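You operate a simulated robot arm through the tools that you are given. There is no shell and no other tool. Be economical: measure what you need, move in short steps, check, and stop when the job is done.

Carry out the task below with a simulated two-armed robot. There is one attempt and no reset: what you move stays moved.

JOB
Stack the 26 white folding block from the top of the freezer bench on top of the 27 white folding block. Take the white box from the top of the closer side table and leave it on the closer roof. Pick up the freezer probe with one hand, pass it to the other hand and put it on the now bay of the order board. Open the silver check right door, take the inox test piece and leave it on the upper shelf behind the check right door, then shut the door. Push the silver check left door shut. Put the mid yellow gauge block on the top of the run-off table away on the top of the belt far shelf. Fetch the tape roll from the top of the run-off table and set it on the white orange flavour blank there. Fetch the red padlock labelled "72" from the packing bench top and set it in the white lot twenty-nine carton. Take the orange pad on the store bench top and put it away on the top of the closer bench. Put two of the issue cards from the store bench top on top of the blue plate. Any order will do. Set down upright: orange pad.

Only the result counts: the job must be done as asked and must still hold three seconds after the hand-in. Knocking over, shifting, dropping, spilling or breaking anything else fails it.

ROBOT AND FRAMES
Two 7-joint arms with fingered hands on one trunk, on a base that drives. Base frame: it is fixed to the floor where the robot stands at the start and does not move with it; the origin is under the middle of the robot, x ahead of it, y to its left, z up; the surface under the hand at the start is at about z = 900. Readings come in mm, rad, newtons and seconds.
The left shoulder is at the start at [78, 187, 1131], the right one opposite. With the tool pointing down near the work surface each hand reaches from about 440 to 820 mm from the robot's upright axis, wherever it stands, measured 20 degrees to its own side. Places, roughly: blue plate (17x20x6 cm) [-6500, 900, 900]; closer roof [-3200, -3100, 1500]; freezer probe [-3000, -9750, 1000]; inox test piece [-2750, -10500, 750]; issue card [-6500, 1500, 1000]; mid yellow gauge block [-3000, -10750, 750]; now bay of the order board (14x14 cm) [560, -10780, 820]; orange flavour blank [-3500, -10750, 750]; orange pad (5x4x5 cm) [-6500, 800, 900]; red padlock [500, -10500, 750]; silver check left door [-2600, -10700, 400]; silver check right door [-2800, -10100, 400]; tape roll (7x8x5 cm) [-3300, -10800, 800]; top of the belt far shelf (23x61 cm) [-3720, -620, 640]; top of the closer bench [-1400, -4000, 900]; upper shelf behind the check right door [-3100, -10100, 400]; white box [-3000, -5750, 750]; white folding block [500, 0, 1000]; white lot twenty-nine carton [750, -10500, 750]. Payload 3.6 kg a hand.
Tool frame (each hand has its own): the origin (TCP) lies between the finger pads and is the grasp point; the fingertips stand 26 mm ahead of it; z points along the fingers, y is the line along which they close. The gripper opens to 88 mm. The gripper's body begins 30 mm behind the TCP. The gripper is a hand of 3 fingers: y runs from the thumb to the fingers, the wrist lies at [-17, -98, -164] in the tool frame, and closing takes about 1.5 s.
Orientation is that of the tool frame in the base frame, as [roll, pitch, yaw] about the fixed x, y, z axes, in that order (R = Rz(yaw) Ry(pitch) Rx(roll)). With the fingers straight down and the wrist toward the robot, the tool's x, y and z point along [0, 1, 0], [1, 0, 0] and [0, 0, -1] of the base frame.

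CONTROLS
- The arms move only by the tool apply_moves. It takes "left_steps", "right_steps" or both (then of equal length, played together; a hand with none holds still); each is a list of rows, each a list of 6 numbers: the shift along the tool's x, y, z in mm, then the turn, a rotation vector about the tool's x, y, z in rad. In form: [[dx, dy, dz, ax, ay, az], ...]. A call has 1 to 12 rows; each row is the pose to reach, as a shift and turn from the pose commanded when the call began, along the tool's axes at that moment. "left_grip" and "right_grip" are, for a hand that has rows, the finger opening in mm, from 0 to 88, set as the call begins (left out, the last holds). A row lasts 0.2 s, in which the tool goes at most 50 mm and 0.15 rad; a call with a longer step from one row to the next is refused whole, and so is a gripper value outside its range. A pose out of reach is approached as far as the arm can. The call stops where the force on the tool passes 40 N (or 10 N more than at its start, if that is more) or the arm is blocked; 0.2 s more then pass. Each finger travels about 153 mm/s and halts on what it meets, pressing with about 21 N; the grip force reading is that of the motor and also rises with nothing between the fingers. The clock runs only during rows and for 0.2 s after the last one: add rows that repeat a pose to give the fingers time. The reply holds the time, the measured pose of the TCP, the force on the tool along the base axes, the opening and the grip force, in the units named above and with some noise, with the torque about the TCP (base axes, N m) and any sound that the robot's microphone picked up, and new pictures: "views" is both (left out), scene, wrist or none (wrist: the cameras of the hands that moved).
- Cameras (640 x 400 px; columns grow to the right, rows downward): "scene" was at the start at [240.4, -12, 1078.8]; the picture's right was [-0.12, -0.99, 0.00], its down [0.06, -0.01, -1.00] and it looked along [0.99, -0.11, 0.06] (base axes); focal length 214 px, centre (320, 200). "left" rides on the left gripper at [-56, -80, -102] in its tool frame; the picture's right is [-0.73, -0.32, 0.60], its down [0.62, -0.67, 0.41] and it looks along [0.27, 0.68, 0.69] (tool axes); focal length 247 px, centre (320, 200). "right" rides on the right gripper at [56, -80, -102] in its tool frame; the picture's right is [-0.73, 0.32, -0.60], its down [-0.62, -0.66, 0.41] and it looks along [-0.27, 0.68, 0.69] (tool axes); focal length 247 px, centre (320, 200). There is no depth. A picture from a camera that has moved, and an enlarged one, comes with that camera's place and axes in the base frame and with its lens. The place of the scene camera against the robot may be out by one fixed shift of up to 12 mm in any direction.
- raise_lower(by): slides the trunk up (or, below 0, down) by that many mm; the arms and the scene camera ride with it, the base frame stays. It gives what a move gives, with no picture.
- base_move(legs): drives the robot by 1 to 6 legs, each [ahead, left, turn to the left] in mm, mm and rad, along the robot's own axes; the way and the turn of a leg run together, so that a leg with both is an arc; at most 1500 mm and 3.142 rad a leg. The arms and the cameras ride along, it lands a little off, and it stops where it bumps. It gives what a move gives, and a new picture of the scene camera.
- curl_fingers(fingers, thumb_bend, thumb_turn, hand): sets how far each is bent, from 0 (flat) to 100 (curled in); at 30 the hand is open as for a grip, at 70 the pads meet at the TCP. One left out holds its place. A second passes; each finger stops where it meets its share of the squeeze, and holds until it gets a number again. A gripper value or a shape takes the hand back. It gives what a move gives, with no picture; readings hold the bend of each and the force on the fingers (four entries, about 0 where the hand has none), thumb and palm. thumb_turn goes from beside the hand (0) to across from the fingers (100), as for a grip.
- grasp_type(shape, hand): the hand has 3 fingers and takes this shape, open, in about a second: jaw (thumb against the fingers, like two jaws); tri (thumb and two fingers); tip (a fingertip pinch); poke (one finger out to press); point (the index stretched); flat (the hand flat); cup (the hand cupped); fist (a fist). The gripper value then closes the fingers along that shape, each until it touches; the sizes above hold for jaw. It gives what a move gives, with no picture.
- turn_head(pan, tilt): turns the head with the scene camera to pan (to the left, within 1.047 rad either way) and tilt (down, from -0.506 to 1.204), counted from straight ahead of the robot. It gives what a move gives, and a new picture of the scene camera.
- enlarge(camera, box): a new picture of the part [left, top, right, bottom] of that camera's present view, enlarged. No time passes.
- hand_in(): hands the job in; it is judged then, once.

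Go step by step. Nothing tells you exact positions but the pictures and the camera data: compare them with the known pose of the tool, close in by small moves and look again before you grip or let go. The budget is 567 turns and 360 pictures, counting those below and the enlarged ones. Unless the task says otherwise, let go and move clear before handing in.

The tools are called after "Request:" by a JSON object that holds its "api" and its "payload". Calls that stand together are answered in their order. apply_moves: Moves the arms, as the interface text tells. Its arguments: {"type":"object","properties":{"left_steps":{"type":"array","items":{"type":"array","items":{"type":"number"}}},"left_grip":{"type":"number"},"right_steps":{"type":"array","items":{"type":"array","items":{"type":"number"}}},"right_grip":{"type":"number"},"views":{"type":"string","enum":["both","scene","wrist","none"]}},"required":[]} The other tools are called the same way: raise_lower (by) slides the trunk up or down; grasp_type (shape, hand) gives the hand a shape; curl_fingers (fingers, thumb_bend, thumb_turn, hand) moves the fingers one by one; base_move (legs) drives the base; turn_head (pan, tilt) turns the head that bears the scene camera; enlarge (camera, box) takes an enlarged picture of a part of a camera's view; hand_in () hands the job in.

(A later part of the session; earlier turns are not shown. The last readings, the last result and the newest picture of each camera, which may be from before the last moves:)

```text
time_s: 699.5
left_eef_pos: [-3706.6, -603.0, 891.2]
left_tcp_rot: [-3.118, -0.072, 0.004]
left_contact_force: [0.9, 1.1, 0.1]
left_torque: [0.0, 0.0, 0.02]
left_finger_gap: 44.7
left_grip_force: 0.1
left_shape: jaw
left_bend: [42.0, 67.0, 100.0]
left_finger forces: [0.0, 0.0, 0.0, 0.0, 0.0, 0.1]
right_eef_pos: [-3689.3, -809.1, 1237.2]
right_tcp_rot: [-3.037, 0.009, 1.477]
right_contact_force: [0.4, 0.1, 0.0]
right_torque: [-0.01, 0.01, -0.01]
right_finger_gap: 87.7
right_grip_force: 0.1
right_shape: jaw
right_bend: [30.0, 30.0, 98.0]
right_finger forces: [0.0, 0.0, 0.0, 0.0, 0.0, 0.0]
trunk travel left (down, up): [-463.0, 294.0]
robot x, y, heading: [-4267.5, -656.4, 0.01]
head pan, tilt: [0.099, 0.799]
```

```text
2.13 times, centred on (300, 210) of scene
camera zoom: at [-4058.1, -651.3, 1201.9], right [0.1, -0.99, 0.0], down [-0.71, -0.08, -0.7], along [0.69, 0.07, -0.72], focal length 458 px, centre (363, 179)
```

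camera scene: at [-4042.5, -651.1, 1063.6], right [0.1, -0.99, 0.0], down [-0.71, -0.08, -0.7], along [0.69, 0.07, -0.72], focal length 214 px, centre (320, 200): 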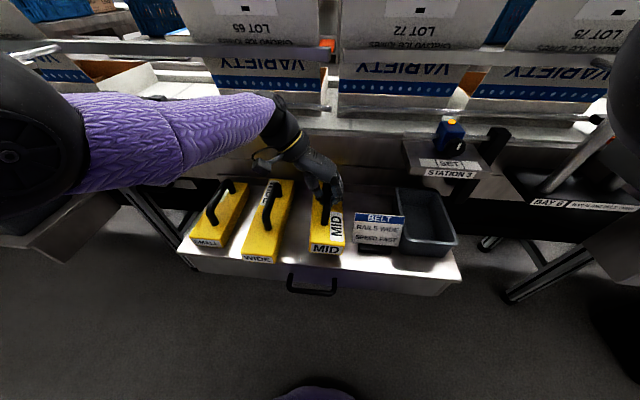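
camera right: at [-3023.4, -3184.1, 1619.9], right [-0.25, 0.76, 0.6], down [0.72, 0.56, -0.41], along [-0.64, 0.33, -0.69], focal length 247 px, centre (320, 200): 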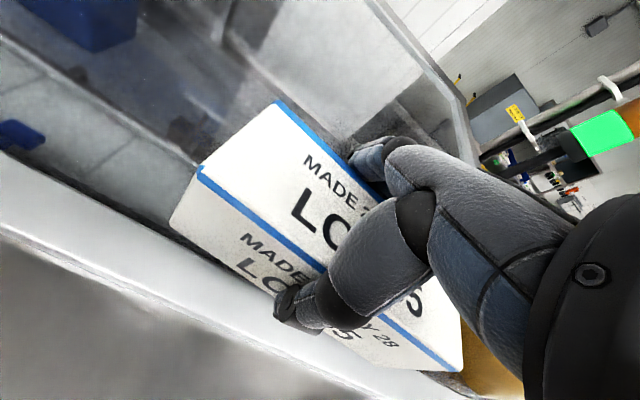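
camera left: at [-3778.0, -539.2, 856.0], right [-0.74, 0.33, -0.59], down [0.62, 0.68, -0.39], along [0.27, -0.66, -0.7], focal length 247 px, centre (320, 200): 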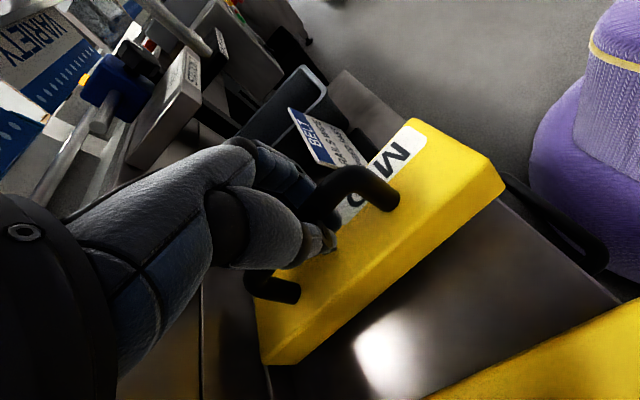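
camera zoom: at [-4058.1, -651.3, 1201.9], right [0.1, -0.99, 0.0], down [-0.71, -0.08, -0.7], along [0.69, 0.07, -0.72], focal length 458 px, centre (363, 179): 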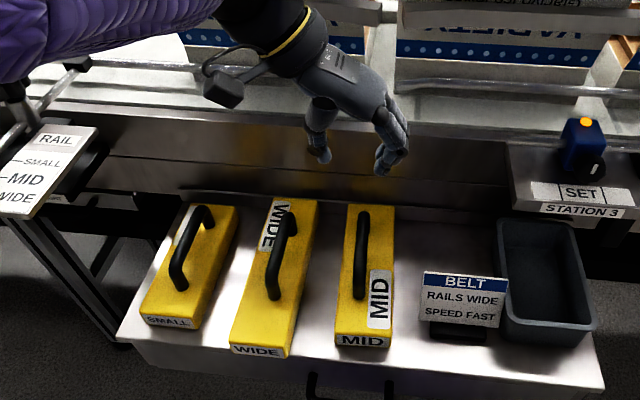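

The MID block is on the shelf. I'll back off, reset the left hand and head for the store bench.

Request:
{"api": "base_move", "payload": {"legs": [[-450, 0, 0]]}}

Request:
{"api": "apply_moves", "payload": {"left_steps": [[0, -10, -20, 0, 0.012, -0.14], [0, -20, -40, 0, 0.024, -0.28], [0, -30, -60, 0, 0.036, -0.42], [0, -40, -80, 0, 0.048, -0.56], [0, -50, -100, 0, 0.06, -0.7], [0, -60, -120, 0, 0.07, -0.84], [-20, -60, -140, 0, 0.07, -0.98], [-40, -60, -160, 0, 0.07, -1.12], [-50, -60, -180, 0, 0.07, -1.26], [-50, -60, -180, 0, 0.07, -1.4], [-50, -60, -180, 0, 0.07, -1.5]], "left_grip": 80, "views": "none"}}

Request:
{"api": "base_move", "payload": {"legs": [[0, 0, 1.57], [1500, 0, 0], [150, 0, 0], [0, 0, 1.57], [300, 0, 0]]}}

Request:
{"api": "turn_head", "payload": {"pan": 0.0, "tilt": 0.35}}

```text
time_s: 702.2
left_eef_pos: [-4159.1, -605.2, 891.6]
left_tcp_rot: [-3.118, -0.072, 0.006]
left_contact_force: [0.8, 0.6, 1.0]
left_torque: [-0.01, -0.01, 0.02]
left_finger_gap: 45.0
left_grip_force: 0.0
left_shape: jaw
left_bend: [42.0, 67.0, 100.0]
left_finger forces: [0.0, 0.0, 0.0, 0.0, 0.1, 0.1]
right_eef_pos: [-4141.0, -808.7, 1236.6]
right_tcp_rot: [-3.041, 0.008, 1.477]
right_contact_force: [-0.8, 0.6, -0.2]
right_torque: [0.01, -0.01, 0.02]
right_finger_gap: 88.1
right_grip_force: 0.0
right_shape: jaw
right_bend: [30.0, 30.0, 98.0]
right_finger forces: [0.1, 0.1, 0.1, 0.0, 0.0, 0.0]
trunk travel left (down, up): [-463.0, 294.0]
robot x, y, heading: [-4715.6, -658.7, 0.013]
head pan, tilt: [0.099, 0.799]
camera scene: at [-4510.0, -653.8, 1202.3], right [0.11, -0.99, 0.0], down [-0.71, -0.08, -0.7], along [0.69, 0.07, -0.72], focal length 214 px, centre (320, 200)
```

scene: 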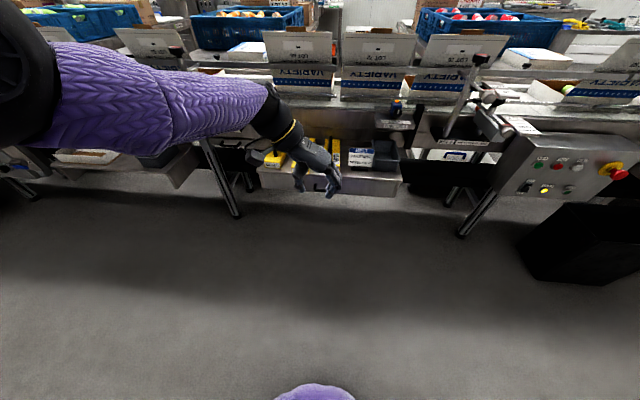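

```text
time_s: 704.6
left_eef_pos: [-4220.9, -549.8, 1071.1]
left_tcp_rot: [3.026, -0.076, 1.516]
left_contact_force: [0.1, 0.2, 0.1]
left_torque: [0.01, -0.01, 0.0]
left_finger_gap: 79.8
left_grip_force: 0.0
left_shape: jaw
left_bend: [31.0, 31.0, 98.0]
left_finger forces: [0.0, 0.0, 0.0, 0.0, 0.1, 0.0]
right_eef_pos: [-4140.9, -810.8, 1237.4]
right_tcp_rot: [-3.039, 0.009, 1.477]
right_contact_force: [0.7, 0.0, 0.6]
right_torque: [0.01, 0.03, -0.02]
right_finger_gap: 87.5
right_grip_force: 0.1
right_shape: jaw
right_bend: [30.0, 30.0, 98.0]
right_finger forces: [0.0, 0.0, 0.0, 0.1, 0.1, 0.1]
trunk travel left (down, up): [-463.0, 294.0]
robot x, y, heading: [-4719.9, -661.7, 0.009]
head pan, tilt: [0.099, 0.799]
```

```text
time_s: 722.1
left_eef_pos: [-5581.0, 837.5, 1069.9]
left_tcp_rot: [3.028, -0.077, -1.623]
left_contact_force: [-0.1, 0.2, -0.3]
left_torque: [-0.03, -0.02, 0.01]
left_finger_gap: 79.8
left_grip_force: 0.0
left_shape: jaw
left_bend: [31.0, 31.0, 98.0]
left_finger forces: [0.0, 0.0, 0.0, 0.0, 0.0, 0.0]
right_eef_pos: [-5663.7, 1094.8, 1237.6]
right_tcp_rot: [-3.041, 0.01, -1.656]
right_contact_force: [0.4, -0.1, -0.9]
right_torque: [0.0, -0.01, -0.03]
right_finger_gap: 87.5
right_grip_force: 0.0
right_shape: jaw
right_bend: [30.0, 30.0, 98.0]
right_finger forces: [0.1, 0.1, 0.1, 0.0, 0.0, 0.0]
trunk travel left (down, up): [-463.0, 294.0]
robot x, y, heading: [-5085.1, 951.4, -3.131]
head pan, tilt: [0.099, 0.799]
camera scene: at [-5312.2, 938.8, 1201.9], right [-0.11, 0.99, 0.0], down [0.71, 0.08, -0.7], along [-0.69, -0.08, -0.72], focal length 214 px, centre (320, 200)
```

scene: 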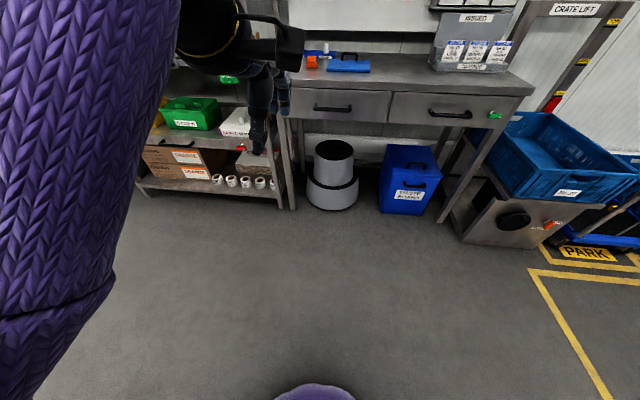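

```text
time_s: 723.0
left_eef_pos: [-5581.0, 836.8, 1070.3]
left_tcp_rot: [3.028, -0.078, -1.621]
left_contact_force: [0.4, 1.0, 0.2]
left_torque: [0.0, 0.01, 0.01]
left_finger_gap: 79.7
left_grip_force: 0.1
left_shape: jaw
left_bend: [31.0, 31.0, 98.0]
left_finger forces: [0.0, 0.0, 0.0, 0.1, 0.0, 0.0]
right_eef_pos: [-5662.0, 1095.0, 1237.2]
right_tcp_rot: [-3.04, 0.009, -1.656]
right_contact_force: [-0.3, -0.9, 0.6]
right_torque: [-0.01, -0.03, 0.0]
right_finger_gap: 87.6
right_grip_force: 0.0
right_shape: jaw
right_bend: [30.0, 30.0, 98.0]
right_finger forces: [0.1, 0.1, 0.0, 0.1, 0.0, 0.0]
trunk travel left (down, up): [-463.0, 294.0]
robot x, y, heading: [-5083.7, 951.9, -3.129]
head pan, tilt: [0.0, 0.351]
camera scene: at [-5324.4, 946.6, 1241.7], right [-0.01, 1.0, 0.0], down [0.34, 0.01, -0.94], along [-0.94, -0.01, -0.34], focal length 214 px, centre (320, 200)
```

scene: 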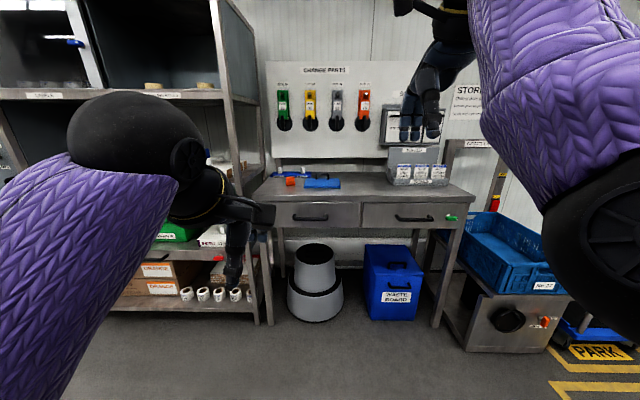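

Request:
{"api": "enlarge", "payload": {"camera": "scene", "box": [240, 120, 500, 240]}}

```text
2.46 times, centred on (370, 180) of scene
camera zoom: at [-5324.4, 946.6, 1241.7], right [-0.01, 1.0, 0.0], down [0.34, 0.01, -0.94], along [-0.94, -0.01, -0.34], focal length 528 px, centre (197, 249)
```

zoom: 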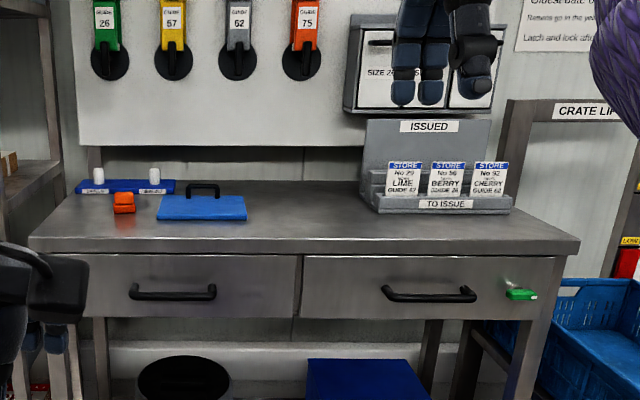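

The store bench holds three issue cards in a "TO ISSUE" holder, the blue plate with a handle and the orange pad. I'll approach the cards first.

Request:
{"api": "base_move", "payload": {"legs": [[0, -430, 0], [740, 0, 0]]}}

Request:
{"api": "turn_head", "payload": {"pan": -0.1, "tilt": 0.5}}

Request:
{"api": "enlarge", "payload": {"camera": "right", "box": [0, 0, 640, 400]}}

```text
time_s: 729.5
left_eef_pos: [-6363.4, 1314.8, 1070.2]
left_tcp_rot: [3.028, -0.075, -1.677]
left_contact_force: [0.3, 0.1, 0.0]
left_torque: [0.0, 0.0, 0.02]
left_finger_gap: 79.9
left_grip_force: 0.0
left_shape: jaw
left_bend: [31.0, 31.0, 98.0]
left_finger forces: [0.0, 0.0, 0.0, 0.0, 0.1, 0.0]
right_eef_pos: [-6430.5, 1576.9, 1236.9]
right_tcp_rot: [-3.04, 0.01, -1.712]
right_contact_force: [-0.5, -0.3, -0.4]
right_torque: [0.0, -0.01, 0.03]
right_finger_gap: 88.2
right_grip_force: 0.0
right_shape: jaw
right_bend: [30.0, 30.0, 98.0]
right_finger forces: [0.1, 0.0, 0.1, 0.1, 0.0, 0.0]
trunk travel left (down, up): [-463.0, 294.0]
robot x, y, heading: [-5860.7, 1402.8, 3.1]
head pan, tilt: [0.0, 0.351]
camera scene: at [-6101.4, 1409.1, 1241.7], right [0.04, 1.0, 0.0], down [0.34, -0.01, -0.94], along [-0.94, 0.04, -0.34], focal length 214 px, centre (320, 200)
```

scene: 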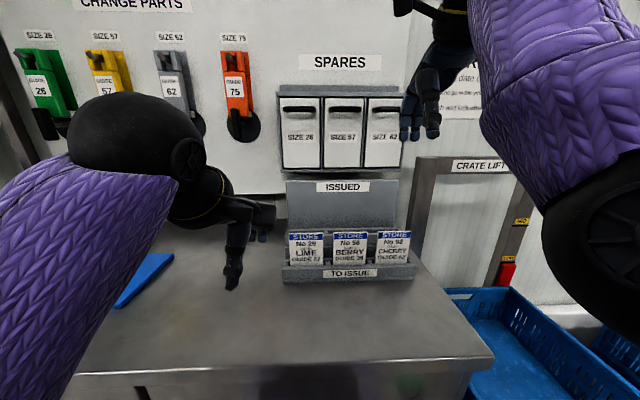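

```text
time_s: 730.1
left_eef_pos: [-6361.6, 1314.7, 1069.7]
left_tcp_rot: [3.028, -0.076, -1.676]
left_contact_force: [0.3, 0.1, -0.4]
left_torque: [-0.02, 0.0, -0.01]
left_finger_gap: 79.9
left_grip_force: 0.0
left_shape: jaw
left_bend: [31.0, 31.0, 98.0]
left_finger forces: [0.1, 0.1, 0.0, 0.1, 0.1, 0.0]
right_eef_pos: [-6429.7, 1576.8, 1237.6]
right_tcp_rot: [-3.042, 0.008, -1.711]
right_contact_force: [-0.1, -0.9, 0.2]
right_torque: [0.0, -0.01, 0.03]
right_finger_gap: 87.8
right_grip_force: 0.1
right_shape: jaw
right_bend: [30.0, 30.0, 98.0]
right_finger forces: [0.1, 0.0, 0.1, 0.0, 0.0, 0.0]
trunk travel left (down, up): [-463.0, 294.0]
robot x, y, heading: [-5862.2, 1400.1, 3.1]
head pan, tilt: [-0.099, 0.499]
camera scene: at [-6097.8, 1418.0, 1228.2], right [0.14, 0.99, 0.0], down [0.47, -0.07, -0.88], along [-0.87, 0.12, -0.48], focal length 214 px, centre (320, 200)
```

scene: 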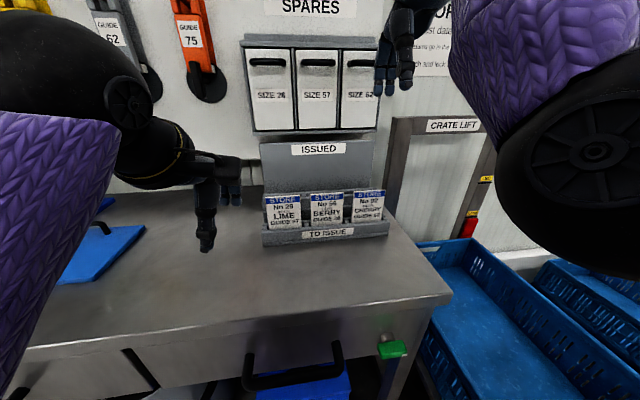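

```text
1.00 times, centred on (320, 200) of right (not enlarged: the box is as wide or as high as the picture)
camera zoom: at [-6370.2, 1510.1, 1346.8], right [-0.27, 0.78, 0.57], down [0.78, 0.52, -0.34], along [-0.56, 0.36, -0.75], focal length 247 px, centre (320, 200)
```

zoom: 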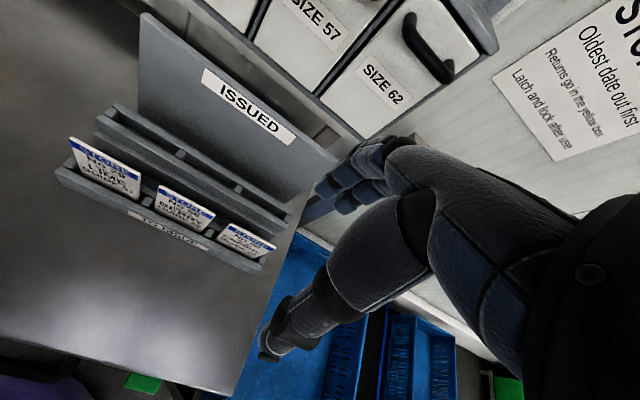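

Card tops are near z≈1025: LIME y≈1397, BERRY y≈1490, CHERRY y≈1578, all at x≈-6498. I'll bring the right hand above BERRY.

Request:
{"api": "apply_moves", "payload": {"right_steps": [[19, 14, 28, -0.02, 0, -0.03], [38, 28, 56, -0.04, 0, -0.06], [57, 42, 84, -0.06, -0.003, -0.09], [76, 56, 113, -0.08, -0.005, -0.11], [96, 70, 141, -0.102, -0.006, -0.14], [96, 70, 141, -0.102, -0.006, -0.14]], "right_grip": 45}}

Request:
{"api": "enlarge", "payload": {"camera": "scene", "box": [230, 130, 420, 260]}}

```text
time_s: 731.5
left_eef_pos: [-6362.5, 1314.8, 1069.3]
left_tcp_rot: [3.028, -0.077, -1.677]
left_contact_force: [0.6, 0.0, -0.8]
left_torque: [-0.01, 0.0, 0.02]
left_finger_gap: 79.7
left_grip_force: 0.0
left_shape: jaw
left_bend: [31.0, 31.0, 98.0]
left_finger forces: [0.0, 0.0, 0.0, 0.0, 0.0, 0.0]
right_eef_pos: [-6497.2, 1494.0, 1087.3]
right_tcp_rot: [3.142, 0.007, -1.573]
right_contact_force: [0.1, 0.0, 0.1]
right_torque: [0.0, 0.04, 0.02]
right_finger_gap: 44.8
right_grip_force: 0.0
right_shape: jaw
right_bend: [42.0, 67.0, 100.0]
right_finger forces: [0.1, 0.0, 0.0, 0.0, 0.0, 0.0]
trunk travel left (down, up): [-463.0, 294.0]
robot x, y, heading: [-5859.4, 1401.1, 3.095]
head pan, tilt: [-0.099, 0.499]
camera scene: at [-6097.8, 1418.1, 1228.1], right [0.14, 0.99, 0.0], down [0.47, -0.07, -0.88], along [-0.87, 0.12, -0.48], focal length 214 px, centre (320, 200)
camera right: at [-6418.2, 1435.5, 1189.8], right [-0.32, 0.73, 0.6], down [0.67, 0.62, -0.41], along [-0.68, 0.27, -0.69], focal length 247 px, centre (320, 200)
```

scene: 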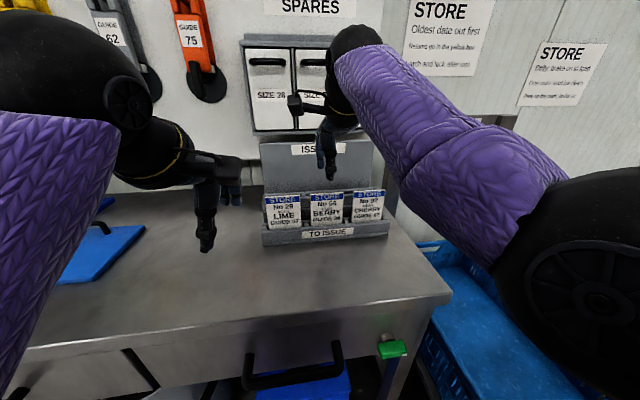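
right: 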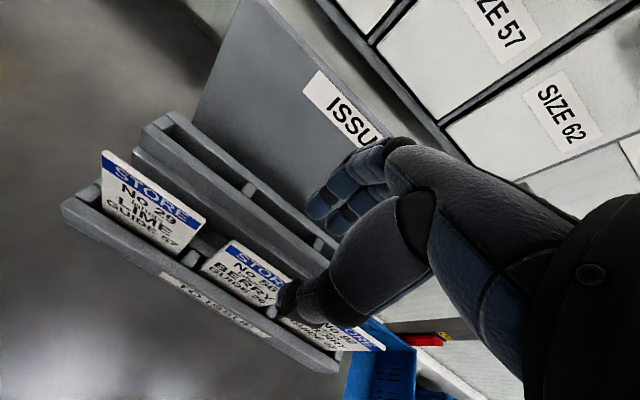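

```text
3.08 times, centred on (325, 195) of scene
camera zoom: at [-6097.8, 1418.1, 1228.1], right [0.14, 0.99, 0.0], down [0.47, -0.07, -0.88], along [-0.87, 0.12, -0.48], focal length 660 px, centre (305, 215)
```

zoom: 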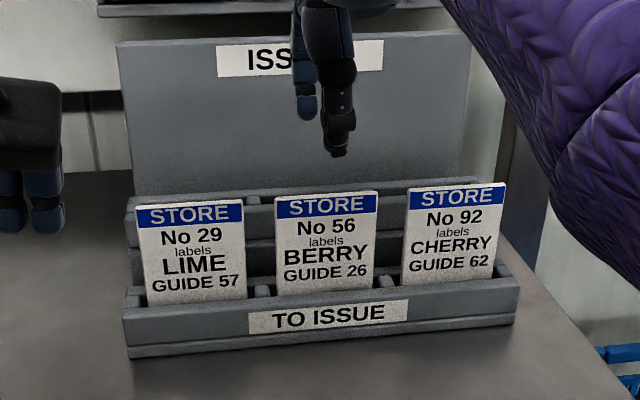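

Request:
{"api": "apply_moves", "payload": {"right_steps": [[5, 0, 25, 0, 0, 0], [10, 0, 50, 0, 0, 0], [10, 0, 75, 0, 0, 0], [10, 0, 85, 0, 0, 0], [10, 0, 85, 0, 0, 0]]}}

```text
time_s: 732.8
left_eef_pos: [-6362.9, 1313.6, 1070.9]
left_tcp_rot: [3.029, -0.076, -1.679]
left_contact_force: [-1.3, -0.1, 0.8]
left_torque: [-0.03, -0.01, 0.02]
left_finger_gap: 79.8
left_grip_force: 0.1
left_shape: jaw
left_bend: [31.0, 31.0, 98.0]
left_finger forces: [0.1, 0.0, 0.0, 0.1, 0.0, 0.0]
right_eef_pos: [-6497.2, 1482.5, 1002.5]
right_tcp_rot: [-3.14, 0.007, -1.573]
right_contact_force: [-0.1, 0.3, 0.5]
right_torque: [0.0, 0.01, -0.01]
right_finger_gap: 45.2
right_grip_force: 0.0
right_shape: jaw
right_bend: [42.0, 67.0, 100.0]
right_finger forces: [0.0, 0.0, 0.0, 0.1, 0.0, 0.0]
trunk travel left (down, up): [-463.0, 294.0]
robot x, y, heading: [-5858.0, 1399.0, 3.096]
head pan, tilt: [-0.099, 0.499]
camera scene: at [-6098.0, 1418.1, 1228.1], right [0.14, 0.99, 0.0], down [0.47, -0.07, -0.88], along [-0.87, 0.12, -0.48], focal length 214 px, centre (320, 200)
camera right: at [-6418.0, 1424.7, 1105.8], right [-0.32, 0.73, 0.6], down [0.67, 0.62, -0.41], along [-0.67, 0.27, -0.69], focal length 247 px, centre (320, 200)
```

scene: 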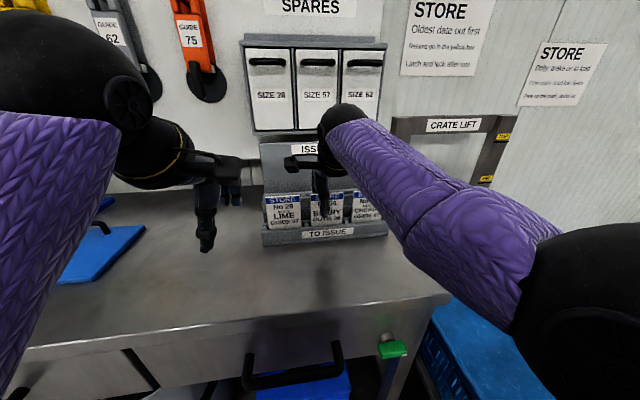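
right: 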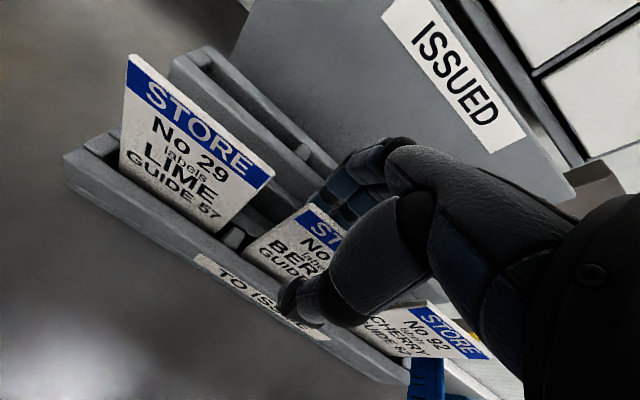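

Request:
{"api": "apply_moves", "payload": {"right_steps": [[0, 0, 0, 0, 0, 0], [0, 0, 0, 0, 0, 0], [0, 0, 0, 0, 0, 0], [0, 0, 0, 0, 0, 0], [0, 0, 0, 0, 0, 0], [0, 0, 0, 0, 0, 0], [0, 0, 0, 0, 0, 0], [0, 0, -15, 0, 0, 0], [0, 0, -45, 0, 0, 0], [0, 0, -85, 0, 0, 0], [0, 0, -120, 0, 0, 0], [0, 0, -120, 0, 0, 0]], "right_grip": 0}}

```text
time_s: 735.4
left_eef_pos: [-6363.5, 1316.5, 1069.5]
left_tcp_rot: [3.028, -0.077, -1.677]
left_contact_force: [0.9, 0.3, -0.4]
left_torque: [0.0, -0.01, -0.01]
left_finger_gap: 79.8
left_grip_force: 0.1
left_shape: jaw
left_bend: [31.0, 31.0, 98.0]
left_finger forces: [0.0, 0.1, 0.0, 0.0, 0.0, 0.1]
right_eef_pos: [-6498.9, 1477.7, 1125.7]
right_tcp_rot: [3.142, 0.008, -1.575]
right_contact_force: [1.1, -0.4, 0.9]
right_torque: [0.0, -0.01, -0.02]
right_finger_gap: 0.0
right_grip_force: 21.1
right_shape: jaw
right_bend: [70.0, 70.0, 100.0]
right_finger forces: [9.4, 9.3, 0.0, 0.0, 18.7, 0.1]
trunk travel left (down, up): [-463.0, 294.0]
robot x, y, heading: [-5860.5, 1402.9, 3.1]
head pan, tilt: [-0.099, 0.499]
camera scene: at [-6098.1, 1418.1, 1228.0], right [0.14, 0.99, 0.0], down [0.47, -0.07, -0.88], along [-0.87, 0.12, -0.48], focal length 214 px, centre (320, 200)
camera right: at [-6420.0, 1420.7, 1226.5], right [-0.32, 0.73, 0.6], down [0.67, 0.63, -0.41], along [-0.67, 0.27, -0.69], focal length 247 px, centre (320, 200)
```

scene: 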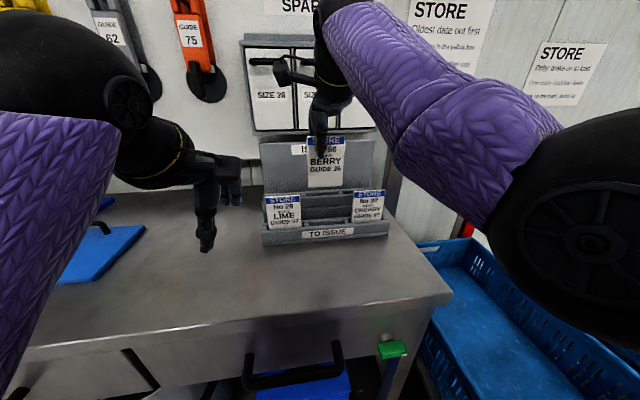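
right: 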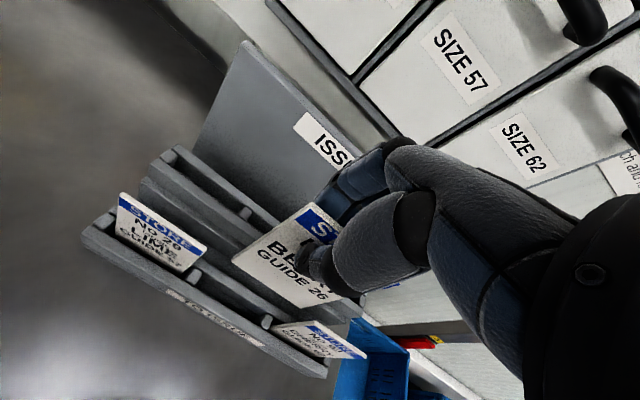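

BERRY is held. I'll move left toward the blue plate.

Request:
{"api": "base_move", "payload": {"legs": [[-100, 0, 0.04], [0, 470, 0]]}}

Request:
{"api": "turn_head", "payload": {"pan": -0.1, "tilt": 0.5}}

Request:
{"api": "enlarge", "payload": {"camera": "scene", "box": [170, 130, 420, 280]}}

```text
time_s: 738.9
left_eef_pos: [-6261.4, 830.2, 1069.4]
left_tcp_rot: [3.028, -0.078, -1.629]
left_contact_force: [-0.3, 0.1, 0.5]
left_torque: [-0.02, 0.0, -0.03]
left_finger_gap: 79.9
left_grip_force: 0.2
left_shape: jaw
left_bend: [31.0, 31.0, 98.0]
left_finger forces: [0.1, 0.0, 0.1, 0.1, 0.1, 0.1]
right_eef_pos: [-6405.1, 986.5, 1124.0]
right_tcp_rot: [3.141, 0.008, -1.525]
right_contact_force: [0.9, 0.7, -0.4]
right_torque: [0.02, -0.02, 0.01]
right_finger_gap: 0.0
right_grip_force: 20.6
right_shape: jaw
right_bend: [70.0, 70.0, 100.0]
right_finger forces: [9.3, 9.2, 0.0, 0.1, 18.7, 0.0]
trunk travel left (down, up): [-463.0, 294.0]
robot x, y, heading: [-5760.9, 942.0, -3.138]
head pan, tilt: [-0.099, 0.499]
camera scene: at [-6001.0, 945.6, 1228.1], right [0.09, 1.0, 0.0], down [0.48, -0.04, -0.88], along [-0.87, 0.08, -0.48], focal length 214 px, centre (320, 200)
```

scene: 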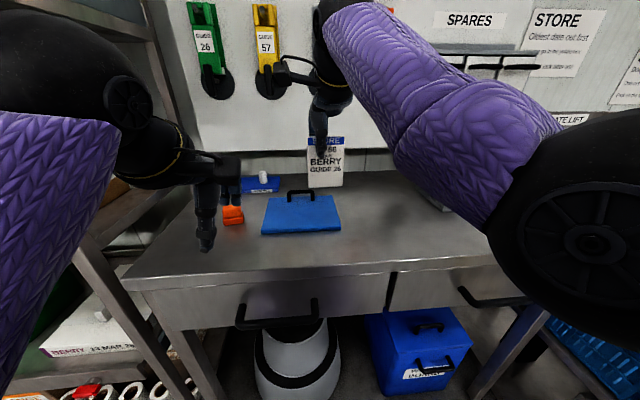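

```text
time_s: 739.5
left_eef_pos: [-6260.1, 831.1, 1069.5]
left_tcp_rot: [3.028, -0.075, -1.63]
left_contact_force: [0.9, -0.1, 0.0]
left_torque: [0.02, 0.0, 0.04]
left_finger_gap: 80.1
left_grip_force: 0.1
left_shape: jaw
left_bend: [31.0, 31.0, 98.0]
left_finger forces: [0.0, 0.1, 0.1, 0.1, 0.0, 0.0]
right_eef_pos: [-6404.9, 987.8, 1123.4]
right_tcp_rot: [-3.141, 0.008, -1.526]
right_contact_force: [0.3, 0.6, 0.0]
right_torque: [-0.01, 0.03, -0.01]
right_finger_gap: 0.0
right_grip_force: 21.1
right_shape: jaw
right_bend: [70.0, 70.0, 100.0]
right_finger forces: [9.4, 9.4, 0.0, 0.1, 18.7, 0.1]
trunk travel left (down, up): [-463.0, 294.0]
robot x, y, heading: [-5761.1, 940.4, -3.135]
head pan, tilt: [-0.099, 0.499]
camera scene: at [-6001.0, 946.5, 1228.1], right [0.09, 1.0, 0.0], down [0.48, -0.05, -0.88], along [-0.87, 0.08, -0.48], focal length 214 px, centre (320, 200)
```

scene: 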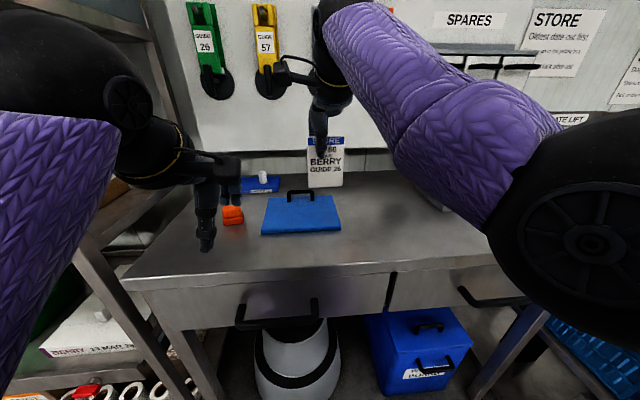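

```text
2.56 times, centred on (295, 205) of scene
camera zoom: at [-6001.0, 946.5, 1228.1], right [0.09, 1.0, 0.0], down [0.48, -0.05, -0.88], along [-0.87, 0.08, -0.48], focal length 549 px, centre (384, 187)
```

zoom: 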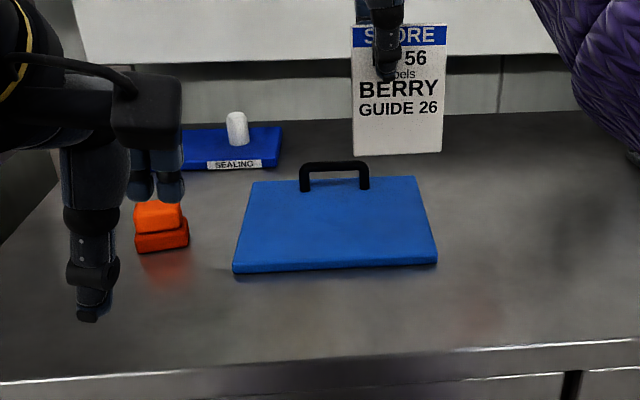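

Request:
{"api": "apply_moves", "payload": {"right_steps": [[0, 0, 0, -0.1, 0, 0.02], [0, 0, 0, -0.2, 0, 0.04], [0, 0, 0, -0.3, 0, 0.045], [0, 0, 0, -0.4, 0, 0.045], [0, 0, 0, -0.5, 0, 0.045], [0, 0, 0, -0.6, 0, 0.045], [0, 0, 0, -0.7, 0, 0.045], [0, 0, 0, -0.8, 0, 0.045], [0, 0, 0, -0.8, 0, 0.045]]}}

```text
time_s: 741.6
left_eef_pos: [-6260.2, 830.9, 1070.3]
left_tcp_rot: [3.029, -0.075, -1.633]
left_contact_force: [-0.7, 0.3, 0.0]
left_torque: [0.01, 0.0, -0.04]
left_finger_gap: 79.9
left_grip_force: 0.0
left_shape: jaw
left_bend: [31.0, 31.0, 98.0]
left_finger forces: [0.0, 0.1, 0.0, 0.0, 0.0, 0.0]
right_eef_pos: [-6432.3, 1019.3, 1190.8]
right_tcp_rot: [2.221, 0.028, -1.608]
right_contact_force: [0.3, 0.0, -0.1]
right_torque: [0.03, -0.01, 0.0]
right_finger_gap: 0.1
right_grip_force: 21.3
right_shape: jaw
right_bend: [70.0, 70.0, 100.0]
right_finger forces: [9.5, 9.2, 0.0, 0.0, 18.8, 0.0]
trunk travel left (down, up): [-463.0, 294.0]
robot x, y, heading: [-5762.5, 940.2, -3.136]
head pan, tilt: [-0.099, 0.499]
stopped in row 9 (right hand): the arm was blocked; the commanded pose is now the measured one
camera scene: at [-6001.1, 946.7, 1228.1], right [0.09, 1.0, 0.0], down [0.48, -0.05, -0.88], along [-0.87, 0.08, -0.48], focal length 214 px, centre (320, 200)
camera right: at [-6305.0, 957.6, 1187.3], right [0.31, 0.71, 0.64], down [0.1, 0.64, -0.76], along [-0.95, 0.3, 0.13], focal length 247 px, centre (320, 200)
```

scene: 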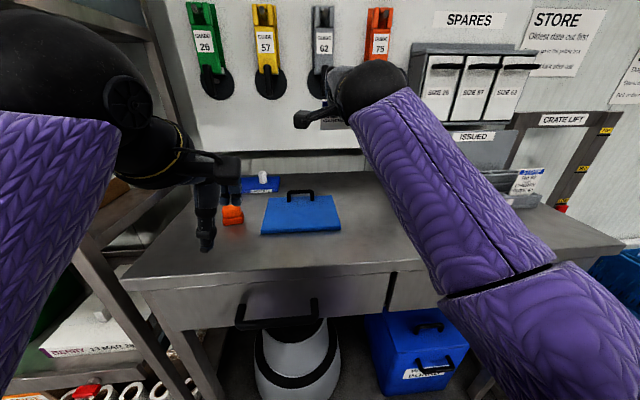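
right: 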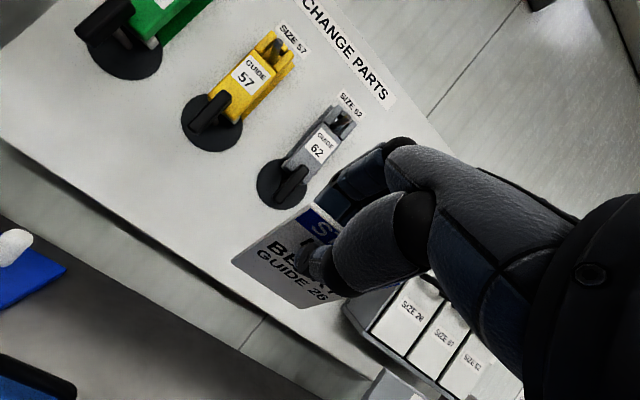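

Request:
{"api": "base_move", "payload": {"legs": [[80, 0, 0]]}}

Request:
{"api": "apply_moves", "payload": {"right_steps": [[6, -32, 24, 0, 0, 0], [12, -64, 48, 0, 0, 0], [18, -95, 73, 0, 0, 0], [24, -127, 97, 0, 0, 0], [30, -150, 114, 0, 0, 0], [30, -150, 114, 0, 0, 0]]}}

```text
time_s: 742.7
left_eef_pos: [-6343.6, 829.5, 1069.0]
left_tcp_rot: [3.028, -0.075, -1.632]
left_contact_force: [-0.3, 0.3, -0.5]
left_torque: [0.0, 0.0, 0.02]
left_finger_gap: 79.6
left_grip_force: 0.0
left_shape: jaw
left_bend: [31.0, 31.0, 98.0]
left_finger forces: [0.0, 0.0, 0.0, 0.1, 0.0, 0.0]
right_eef_pos: [-6513.9, 1018.7, 1189.1]
right_tcp_rot: [2.221, 0.03, -1.608]
right_contact_force: [0.2, 0.1, 0.1]
right_torque: [0.01, -0.02, 0.03]
right_finger_gap: 0.0
right_grip_force: 21.2
right_shape: jaw
right_bend: [70.0, 70.0, 100.0]
right_finger forces: [9.5, 9.1, 0.0, 0.1, 18.8, 0.0]
trunk travel left (down, up): [-463.0, 294.0]
robot x, y, heading: [-5843.9, 938.8, -3.139]
head pan, tilt: [-0.099, 0.499]
camera scene: at [-6083.2, 946.1, 1227.7], right [0.09, 1.0, 0.0], down [0.48, -0.05, -0.88], along [-0.87, 0.08, -0.48], focal length 214 px, centre (320, 200)
```

scene: 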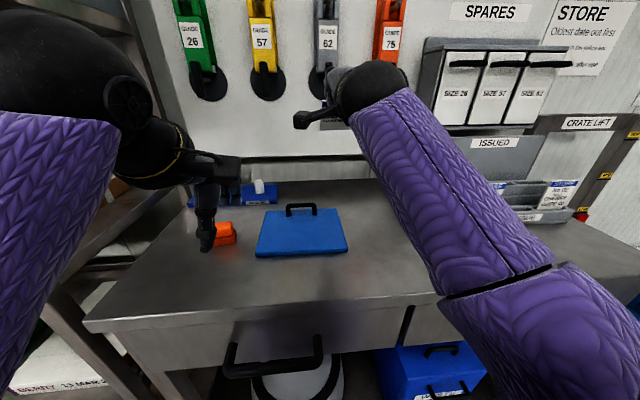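

```text
time_s: 743.5
left_eef_pos: [-6341.1, 829.9, 1070.5]
left_tcp_rot: [3.028, -0.077, -1.632]
left_contact_force: [-0.1, 0.5, -0.2]
left_torque: [-0.04, 0.0, 0.02]
left_finger_gap: 79.9
left_grip_force: 0.0
left_shape: jaw
left_bend: [31.0, 31.0, 98.0]
left_finger forces: [0.0, 0.0, 0.0, 0.0, 0.0, 0.0]
right_eef_pos: [-6533.4, 1080.3, 1078.8]
right_tcp_rot: [2.172, 0.145, -1.683]
right_contact_force: [1.0, -0.4, -0.4]
right_torque: [-0.01, 0.0, 0.0]
right_finger_gap: 0.1
right_grip_force: 21.6
right_shape: jaw
right_bend: [70.0, 70.0, 100.0]
right_finger forces: [9.6, 9.2, 0.0, 0.0, 19.0, 0.1]
trunk travel left (down, up): [-463.0, 294.0]
robot x, y, heading: [-5841.9, 939.5, -3.134]
head pan, tilt: [-0.099, 0.499]
stopped in row 4 (right hand): the arm was blocked; the commanded pose is now the measured one
camera scene: at [-6081.9, 946.5, 1228.0], right [0.09, 1.0, 0.0], down [0.48, -0.05, -0.88], along [-0.87, 0.08, -0.48], focal length 214 px, centre (320, 200)
camera right: at [-6411.5, 1011.6, 1063.3], right [0.38, 0.6, 0.7], down [0.12, 0.72, -0.68], along [-0.92, 0.34, 0.2], focal length 247 px, centre (320, 200)
```

scene: 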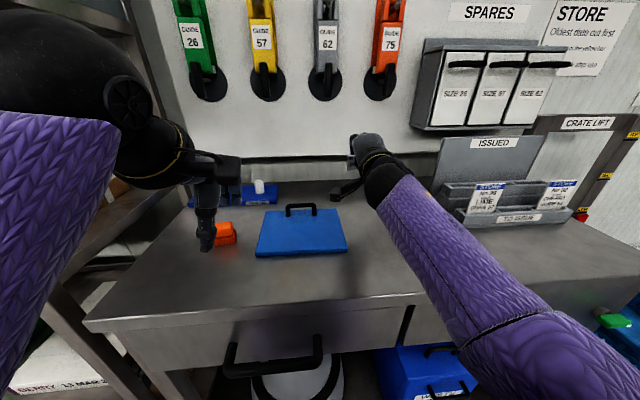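
right: 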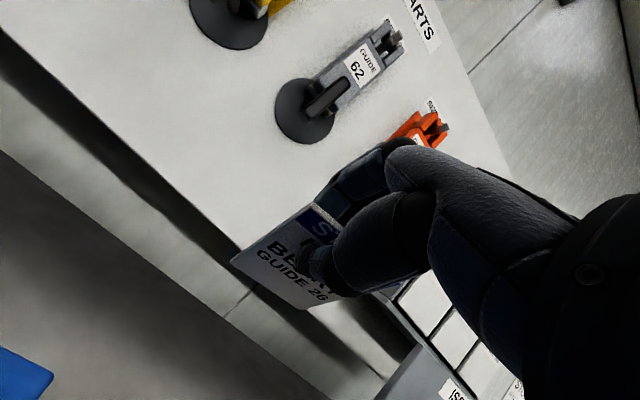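

Request:
{"api": "apply_moves", "payload": {"right_steps": [[0, 0, 0, 0.117, 0.043, 0.014], [25, -15, -2, 0.234, 0.087, 0.028], [50, -30, -4, 0.351, 0.13, 0.042], [75, -45, -6, 0.468, 0.174, 0.056], [99, -60, -8, 0.468, 0.174, 0.056], [99, -60, -8, 0.468, 0.174, 0.056]]}}

```text
time_s: 745.1
left_eef_pos: [-6340.6, 831.1, 1068.8]
left_tcp_rot: [3.026, -0.078, -1.631]
left_contact_force: [-0.3, -0.3, 0.4]
left_torque: [-0.01, 0.02, -0.01]
left_finger_gap: 79.8
left_grip_force: 0.0
left_shape: jaw
left_bend: [31.0, 31.0, 98.0]
left_finger forces: [0.1, 0.0, 0.0, 0.1, 0.1, 0.0]
right_eef_pos: [-6517.9, 1048.9, 1008.2]
right_tcp_rot: [2.632, 0.063, -1.67]
right_contact_force: [-0.3, 0.2, 0.6]
right_torque: [-0.03, 0.02, -0.01]
right_finger_gap: 0.0
right_grip_force: 21.3
right_shape: jaw
right_bend: [70.0, 70.0, 100.0]
right_finger forces: [9.4, 9.2, 0.0, 0.0, 18.6, 0.0]
trunk travel left (down, up): [-463.0, 294.0]
robot x, y, heading: [-5842.3, 938.2, -3.136]
head pan, tilt: [-0.099, 0.499]
stopped in row 6 (right hand): the arm was blocked; the commanded pose is now the measured one
camera scene: at [-6081.7, 946.4, 1228.1], right [0.09, 1.0, 0.0], down [0.48, -0.05, -0.88], along [-0.87, 0.08, -0.48], focal length 214 px, centre (320, 200)
camera right: at [-6405.7, 977.8, 1056.2], right [0.08, 0.69, 0.72], down [0.44, 0.62, -0.64], along [-0.89, 0.38, -0.25], focal length 247 px, centre (320, 200)
```

scene: 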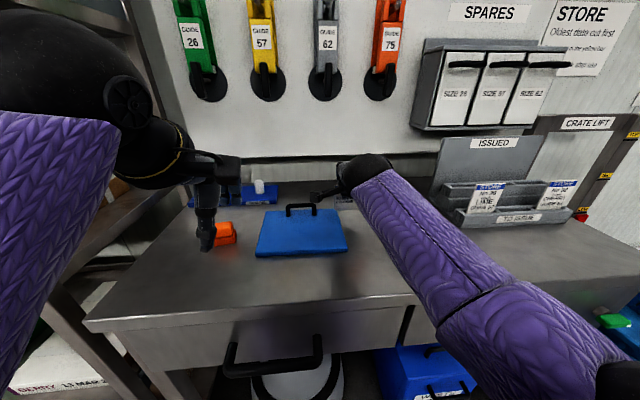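
right: 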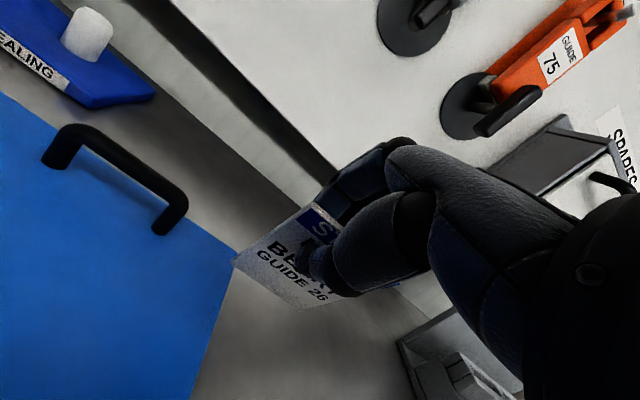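

Request:
{"api": "base_move", "payload": {"legs": [[-15, 66, 0]]}}

Request:
{"api": "raise_lower", "payload": {"by": -20}}

Request:
{"api": "enlarge", "payload": {"camera": "right", "box": [0, 0, 640, 400]}}

```text
time_s: 746.1
left_eef_pos: [-6326.3, 763.0, 1069.4]
left_tcp_rot: [3.027, -0.076, -1.633]
left_contact_force: [0.8, 0.0, -0.3]
left_torque: [0.03, -0.03, 0.01]
left_finger_gap: 79.6
left_grip_force: 0.1
left_shape: jaw
left_bend: [31.0, 31.0, 98.0]
left_finger forces: [0.0, 0.0, 0.1, 0.0, 0.0, 0.0]
right_eef_pos: [-6502.9, 981.2, 1009.6]
right_tcp_rot: [2.632, 0.065, -1.671]
right_contact_force: [-0.1, -0.8, -0.4]
right_torque: [0.01, -0.01, -0.02]
right_finger_gap: 0.0
right_grip_force: 21.0
right_shape: jaw
right_bend: [70.0, 70.0, 100.0]
right_finger forces: [9.4, 9.2, 0.1, 0.1, 18.7, 0.1]
trunk travel left (down, up): [-463.0, 294.0]
robot x, y, heading: [-5822.9, 873.4, -3.139]
head pan, tilt: [-0.099, 0.499]
camera scene: at [-6065.9, 878.8, 1228.2], right [0.1, 1.0, 0.0], down [0.48, -0.04, -0.88], along [-0.87, 0.08, -0.48], focal length 214 px, centre (320, 200)
```

scene: 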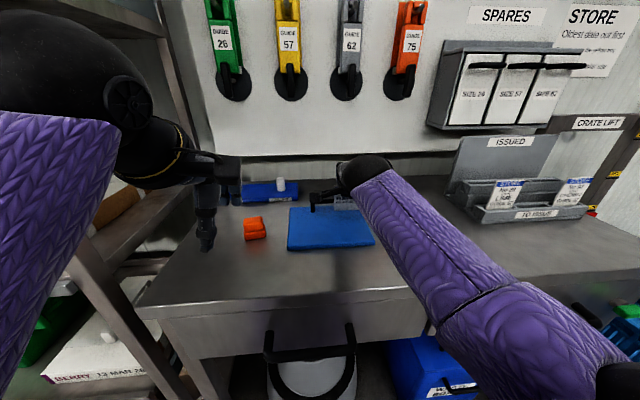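

```text
time_s: 746.8
left_eef_pos: [-6324.9, 764.3, 1050.0]
left_tcp_rot: [3.028, -0.08, -1.631]
left_contact_force: [0.2, -0.5, 0.6]
left_torque: [0.0, 0.01, 0.0]
left_finger_gap: 79.9
left_grip_force: 0.1
left_shape: jaw
left_bend: [31.0, 31.0, 98.0]
left_finger forces: [0.0, 0.0, 0.0, 0.0, 0.1, 0.0]
right_eef_pos: [-6506.0, 1010.0, 985.2]
right_tcp_rot: [2.625, 0.104, -1.694]
right_contact_force: [0.6, -0.2, 2.5]
right_torque: [-0.15, 0.17, 0.06]
right_finger_gap: 0.6
right_grip_force: 20.5
right_shape: jaw
right_bend: [71.0, 70.0, 100.0]
right_finger forces: [16.1, 8.2, 0.2, 0.0, 22.4, 0.0]
trunk travel left (down, up): [-443.0, 314.0]
robot x, y, heading: [-5826.7, 876.6, -3.137]
head pan, tilt: [-0.099, 0.499]
```

```text
1.00 times, centred on (320, 200) of right (not enlarged: the box is as wide or as high as the picture)
camera zoom: at [-6394.8, 934.8, 1029.1], right [0.1, 0.65, 0.75], down [0.46, 0.64, -0.62], along [-0.88, 0.4, -0.24], focal length 247 px, centre (320, 200)
```

zoom: 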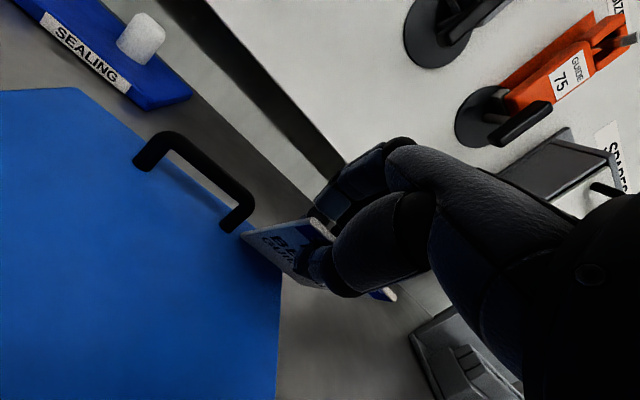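

Request:
{"api": "raise_lower", "payload": {"by": 50}}

Request:
{"api": "apply_moves", "payload": {"right_steps": [[0, 0, 0, 0.09, 0.05, -0.02], [0, 0, 0, 0.18, 0.1, -0.04], [0, 0, 0, 0.267, 0.151, -0.056], [0, 0, 0, 0.267, 0.151, -0.056]]}}

```text
time_s: 747.7
left_eef_pos: [-6329.6, 747.2, 1094.9]
left_tcp_rot: [3.027, -0.118, -1.616]
left_contact_force: [0.0, 1.0, -0.5]
left_torque: [0.01, -0.04, 0.01]
left_finger_gap: 79.7
left_grip_force: 0.0
left_shape: jaw
left_bend: [31.0, 31.0, 98.0]
left_finger forces: [0.0, 0.0, 0.0, 0.0, 0.0, 0.0]
right_eef_pos: [-6505.7, 1018.9, 1033.3]
right_tcp_rot: [2.628, 0.112, -1.706]
right_contact_force: [0.1, 0.1, -0.4]
right_torque: [0.02, -0.03, 0.0]
right_finger_gap: 0.5
right_grip_force: 20.9
right_shape: jaw
right_bend: [70.0, 70.0, 100.0]
right_finger forces: [9.9, 9.2, 0.0, 0.1, 19.2, 0.0]
trunk travel left (down, up): [-493.0, 264.0]
robot x, y, heading: [-5827.7, 870.0, -3.135]
head pan, tilt: [-0.099, 0.499]
```

```text
time_s: 748.7
left_eef_pos: [-6330.3, 746.5, 1097.0]
left_tcp_rot: [3.025, -0.116, -1.618]
left_contact_force: [0.5, 0.0, 0.7]
left_torque: [0.02, 0.01, 0.01]
left_finger_gap: 79.6
left_grip_force: 0.1
left_shape: jaw
left_bend: [31.0, 31.0, 98.0]
left_finger forces: [0.0, 0.0, 0.1, 0.0, 0.1, 0.1]
right_eef_pos: [-6502.1, 982.5, 1038.9]
right_tcp_rot: [2.901, -0.058, -1.56]
right_contact_force: [-0.2, 0.7, -0.2]
right_torque: [0.05, -0.01, 0.0]
right_finger_gap: 0.3
right_grip_force: 21.2
right_shape: jaw
right_bend: [70.0, 70.0, 100.0]
right_finger forces: [9.7, 9.3, 0.0, 0.1, 19.2, 0.0]
trunk travel left (down, up): [-493.0, 264.0]
robot x, y, heading: [-5824.5, 874.5, -3.14]
head pan, tilt: [-0.099, 0.499]
camera scene: at [-6064.1, 880.4, 1259.4], right [0.1, 1.0, 0.0], down [0.48, -0.05, -0.88], along [-0.87, 0.08, -0.48], focal length 214 px, centre (320, 200)
camera right: at [-6400.2, 931.2, 1122.5], right [-0.17, 0.77, 0.61], down [0.54, 0.59, -0.59], along [-0.82, 0.23, -0.52], focal length 247 px, centre (320, 200)
```

scene: 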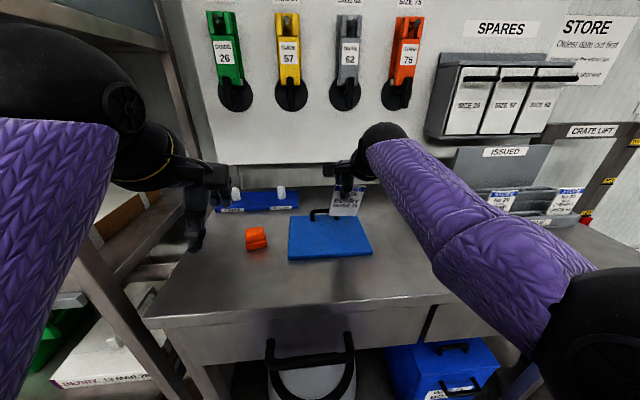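
right: 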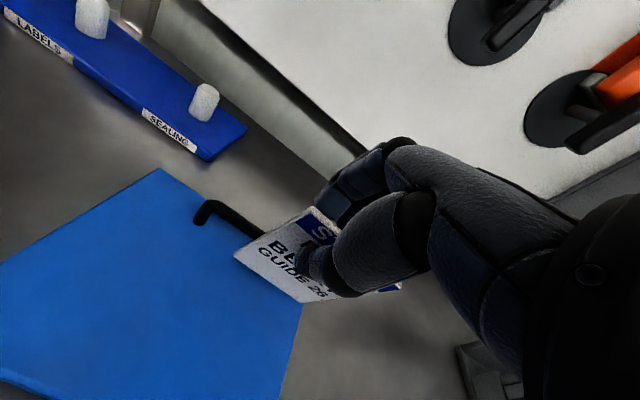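

Request:
{"api": "apply_moves", "payload": {"right_steps": [[0, 15, 4, 0, 0, 0], [0, 29, 7, 0, 0, 0], [0, 24, 27, 0, 0, 0], [0, 19, 46, 0, 0, 0], [0, 19, 46, 0, 0, 0]]}}

```text
time_s: 749.9
left_eef_pos: [-6328.0, 747.8, 1099.3]
left_tcp_rot: [3.02, -0.117, -1.616]
left_contact_force: [-0.4, 0.3, 0.3]
left_torque: [0.01, 0.0, 0.02]
left_finger_gap: 79.9
left_grip_force: 0.1
left_shape: jaw
left_bend: [31.0, 31.0, 98.0]
left_finger forces: [0.1, 0.0, 0.1, 0.0, 0.1, 0.0]
right_eef_pos: [-6530.0, 981.1, 1001.7]
right_tcp_rot: [2.891, -0.058, -1.563]
right_contact_force: [3.9, -0.6, 12.6]
right_torque: [0.1, -0.01, 0.06]
right_finger_gap: 0.7
right_grip_force: 21.3
right_shape: jaw
right_bend: [71.0, 70.0, 100.0]
right_finger forces: [8.5, 14.0, 0.0, 0.0, 21.8, 0.0]
trunk travel left (down, up): [-493.0, 264.0]
robot x, y, heading: [-5829.2, 873.4, -3.141]
head pan, tilt: [-0.099, 0.499]
camera scene: at [-6062.7, 880.4, 1259.8], right [0.1, 1.0, 0.0], down [0.48, -0.05, -0.88], along [-0.87, 0.08, -0.48], focal length 214 px, centre (320, 200)
camera right: at [-6429.0, 929.8, 1084.6], right [-0.17, 0.77, 0.62], down [0.54, 0.59, -0.6], along [-0.83, 0.23, -0.51], focal length 247 px, centre (320, 200)
```

scene: 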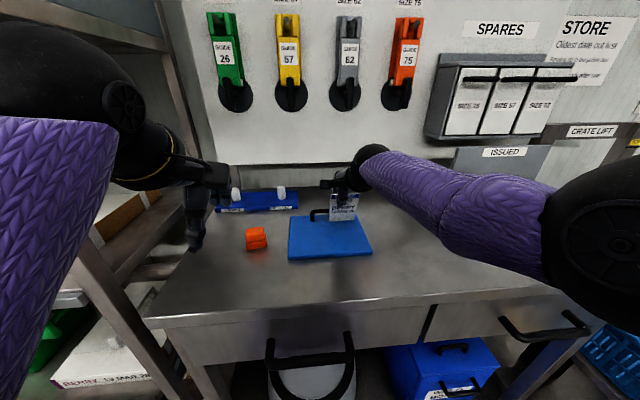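
right: 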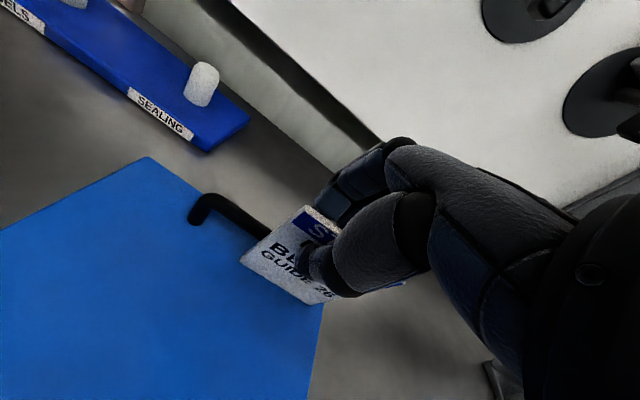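

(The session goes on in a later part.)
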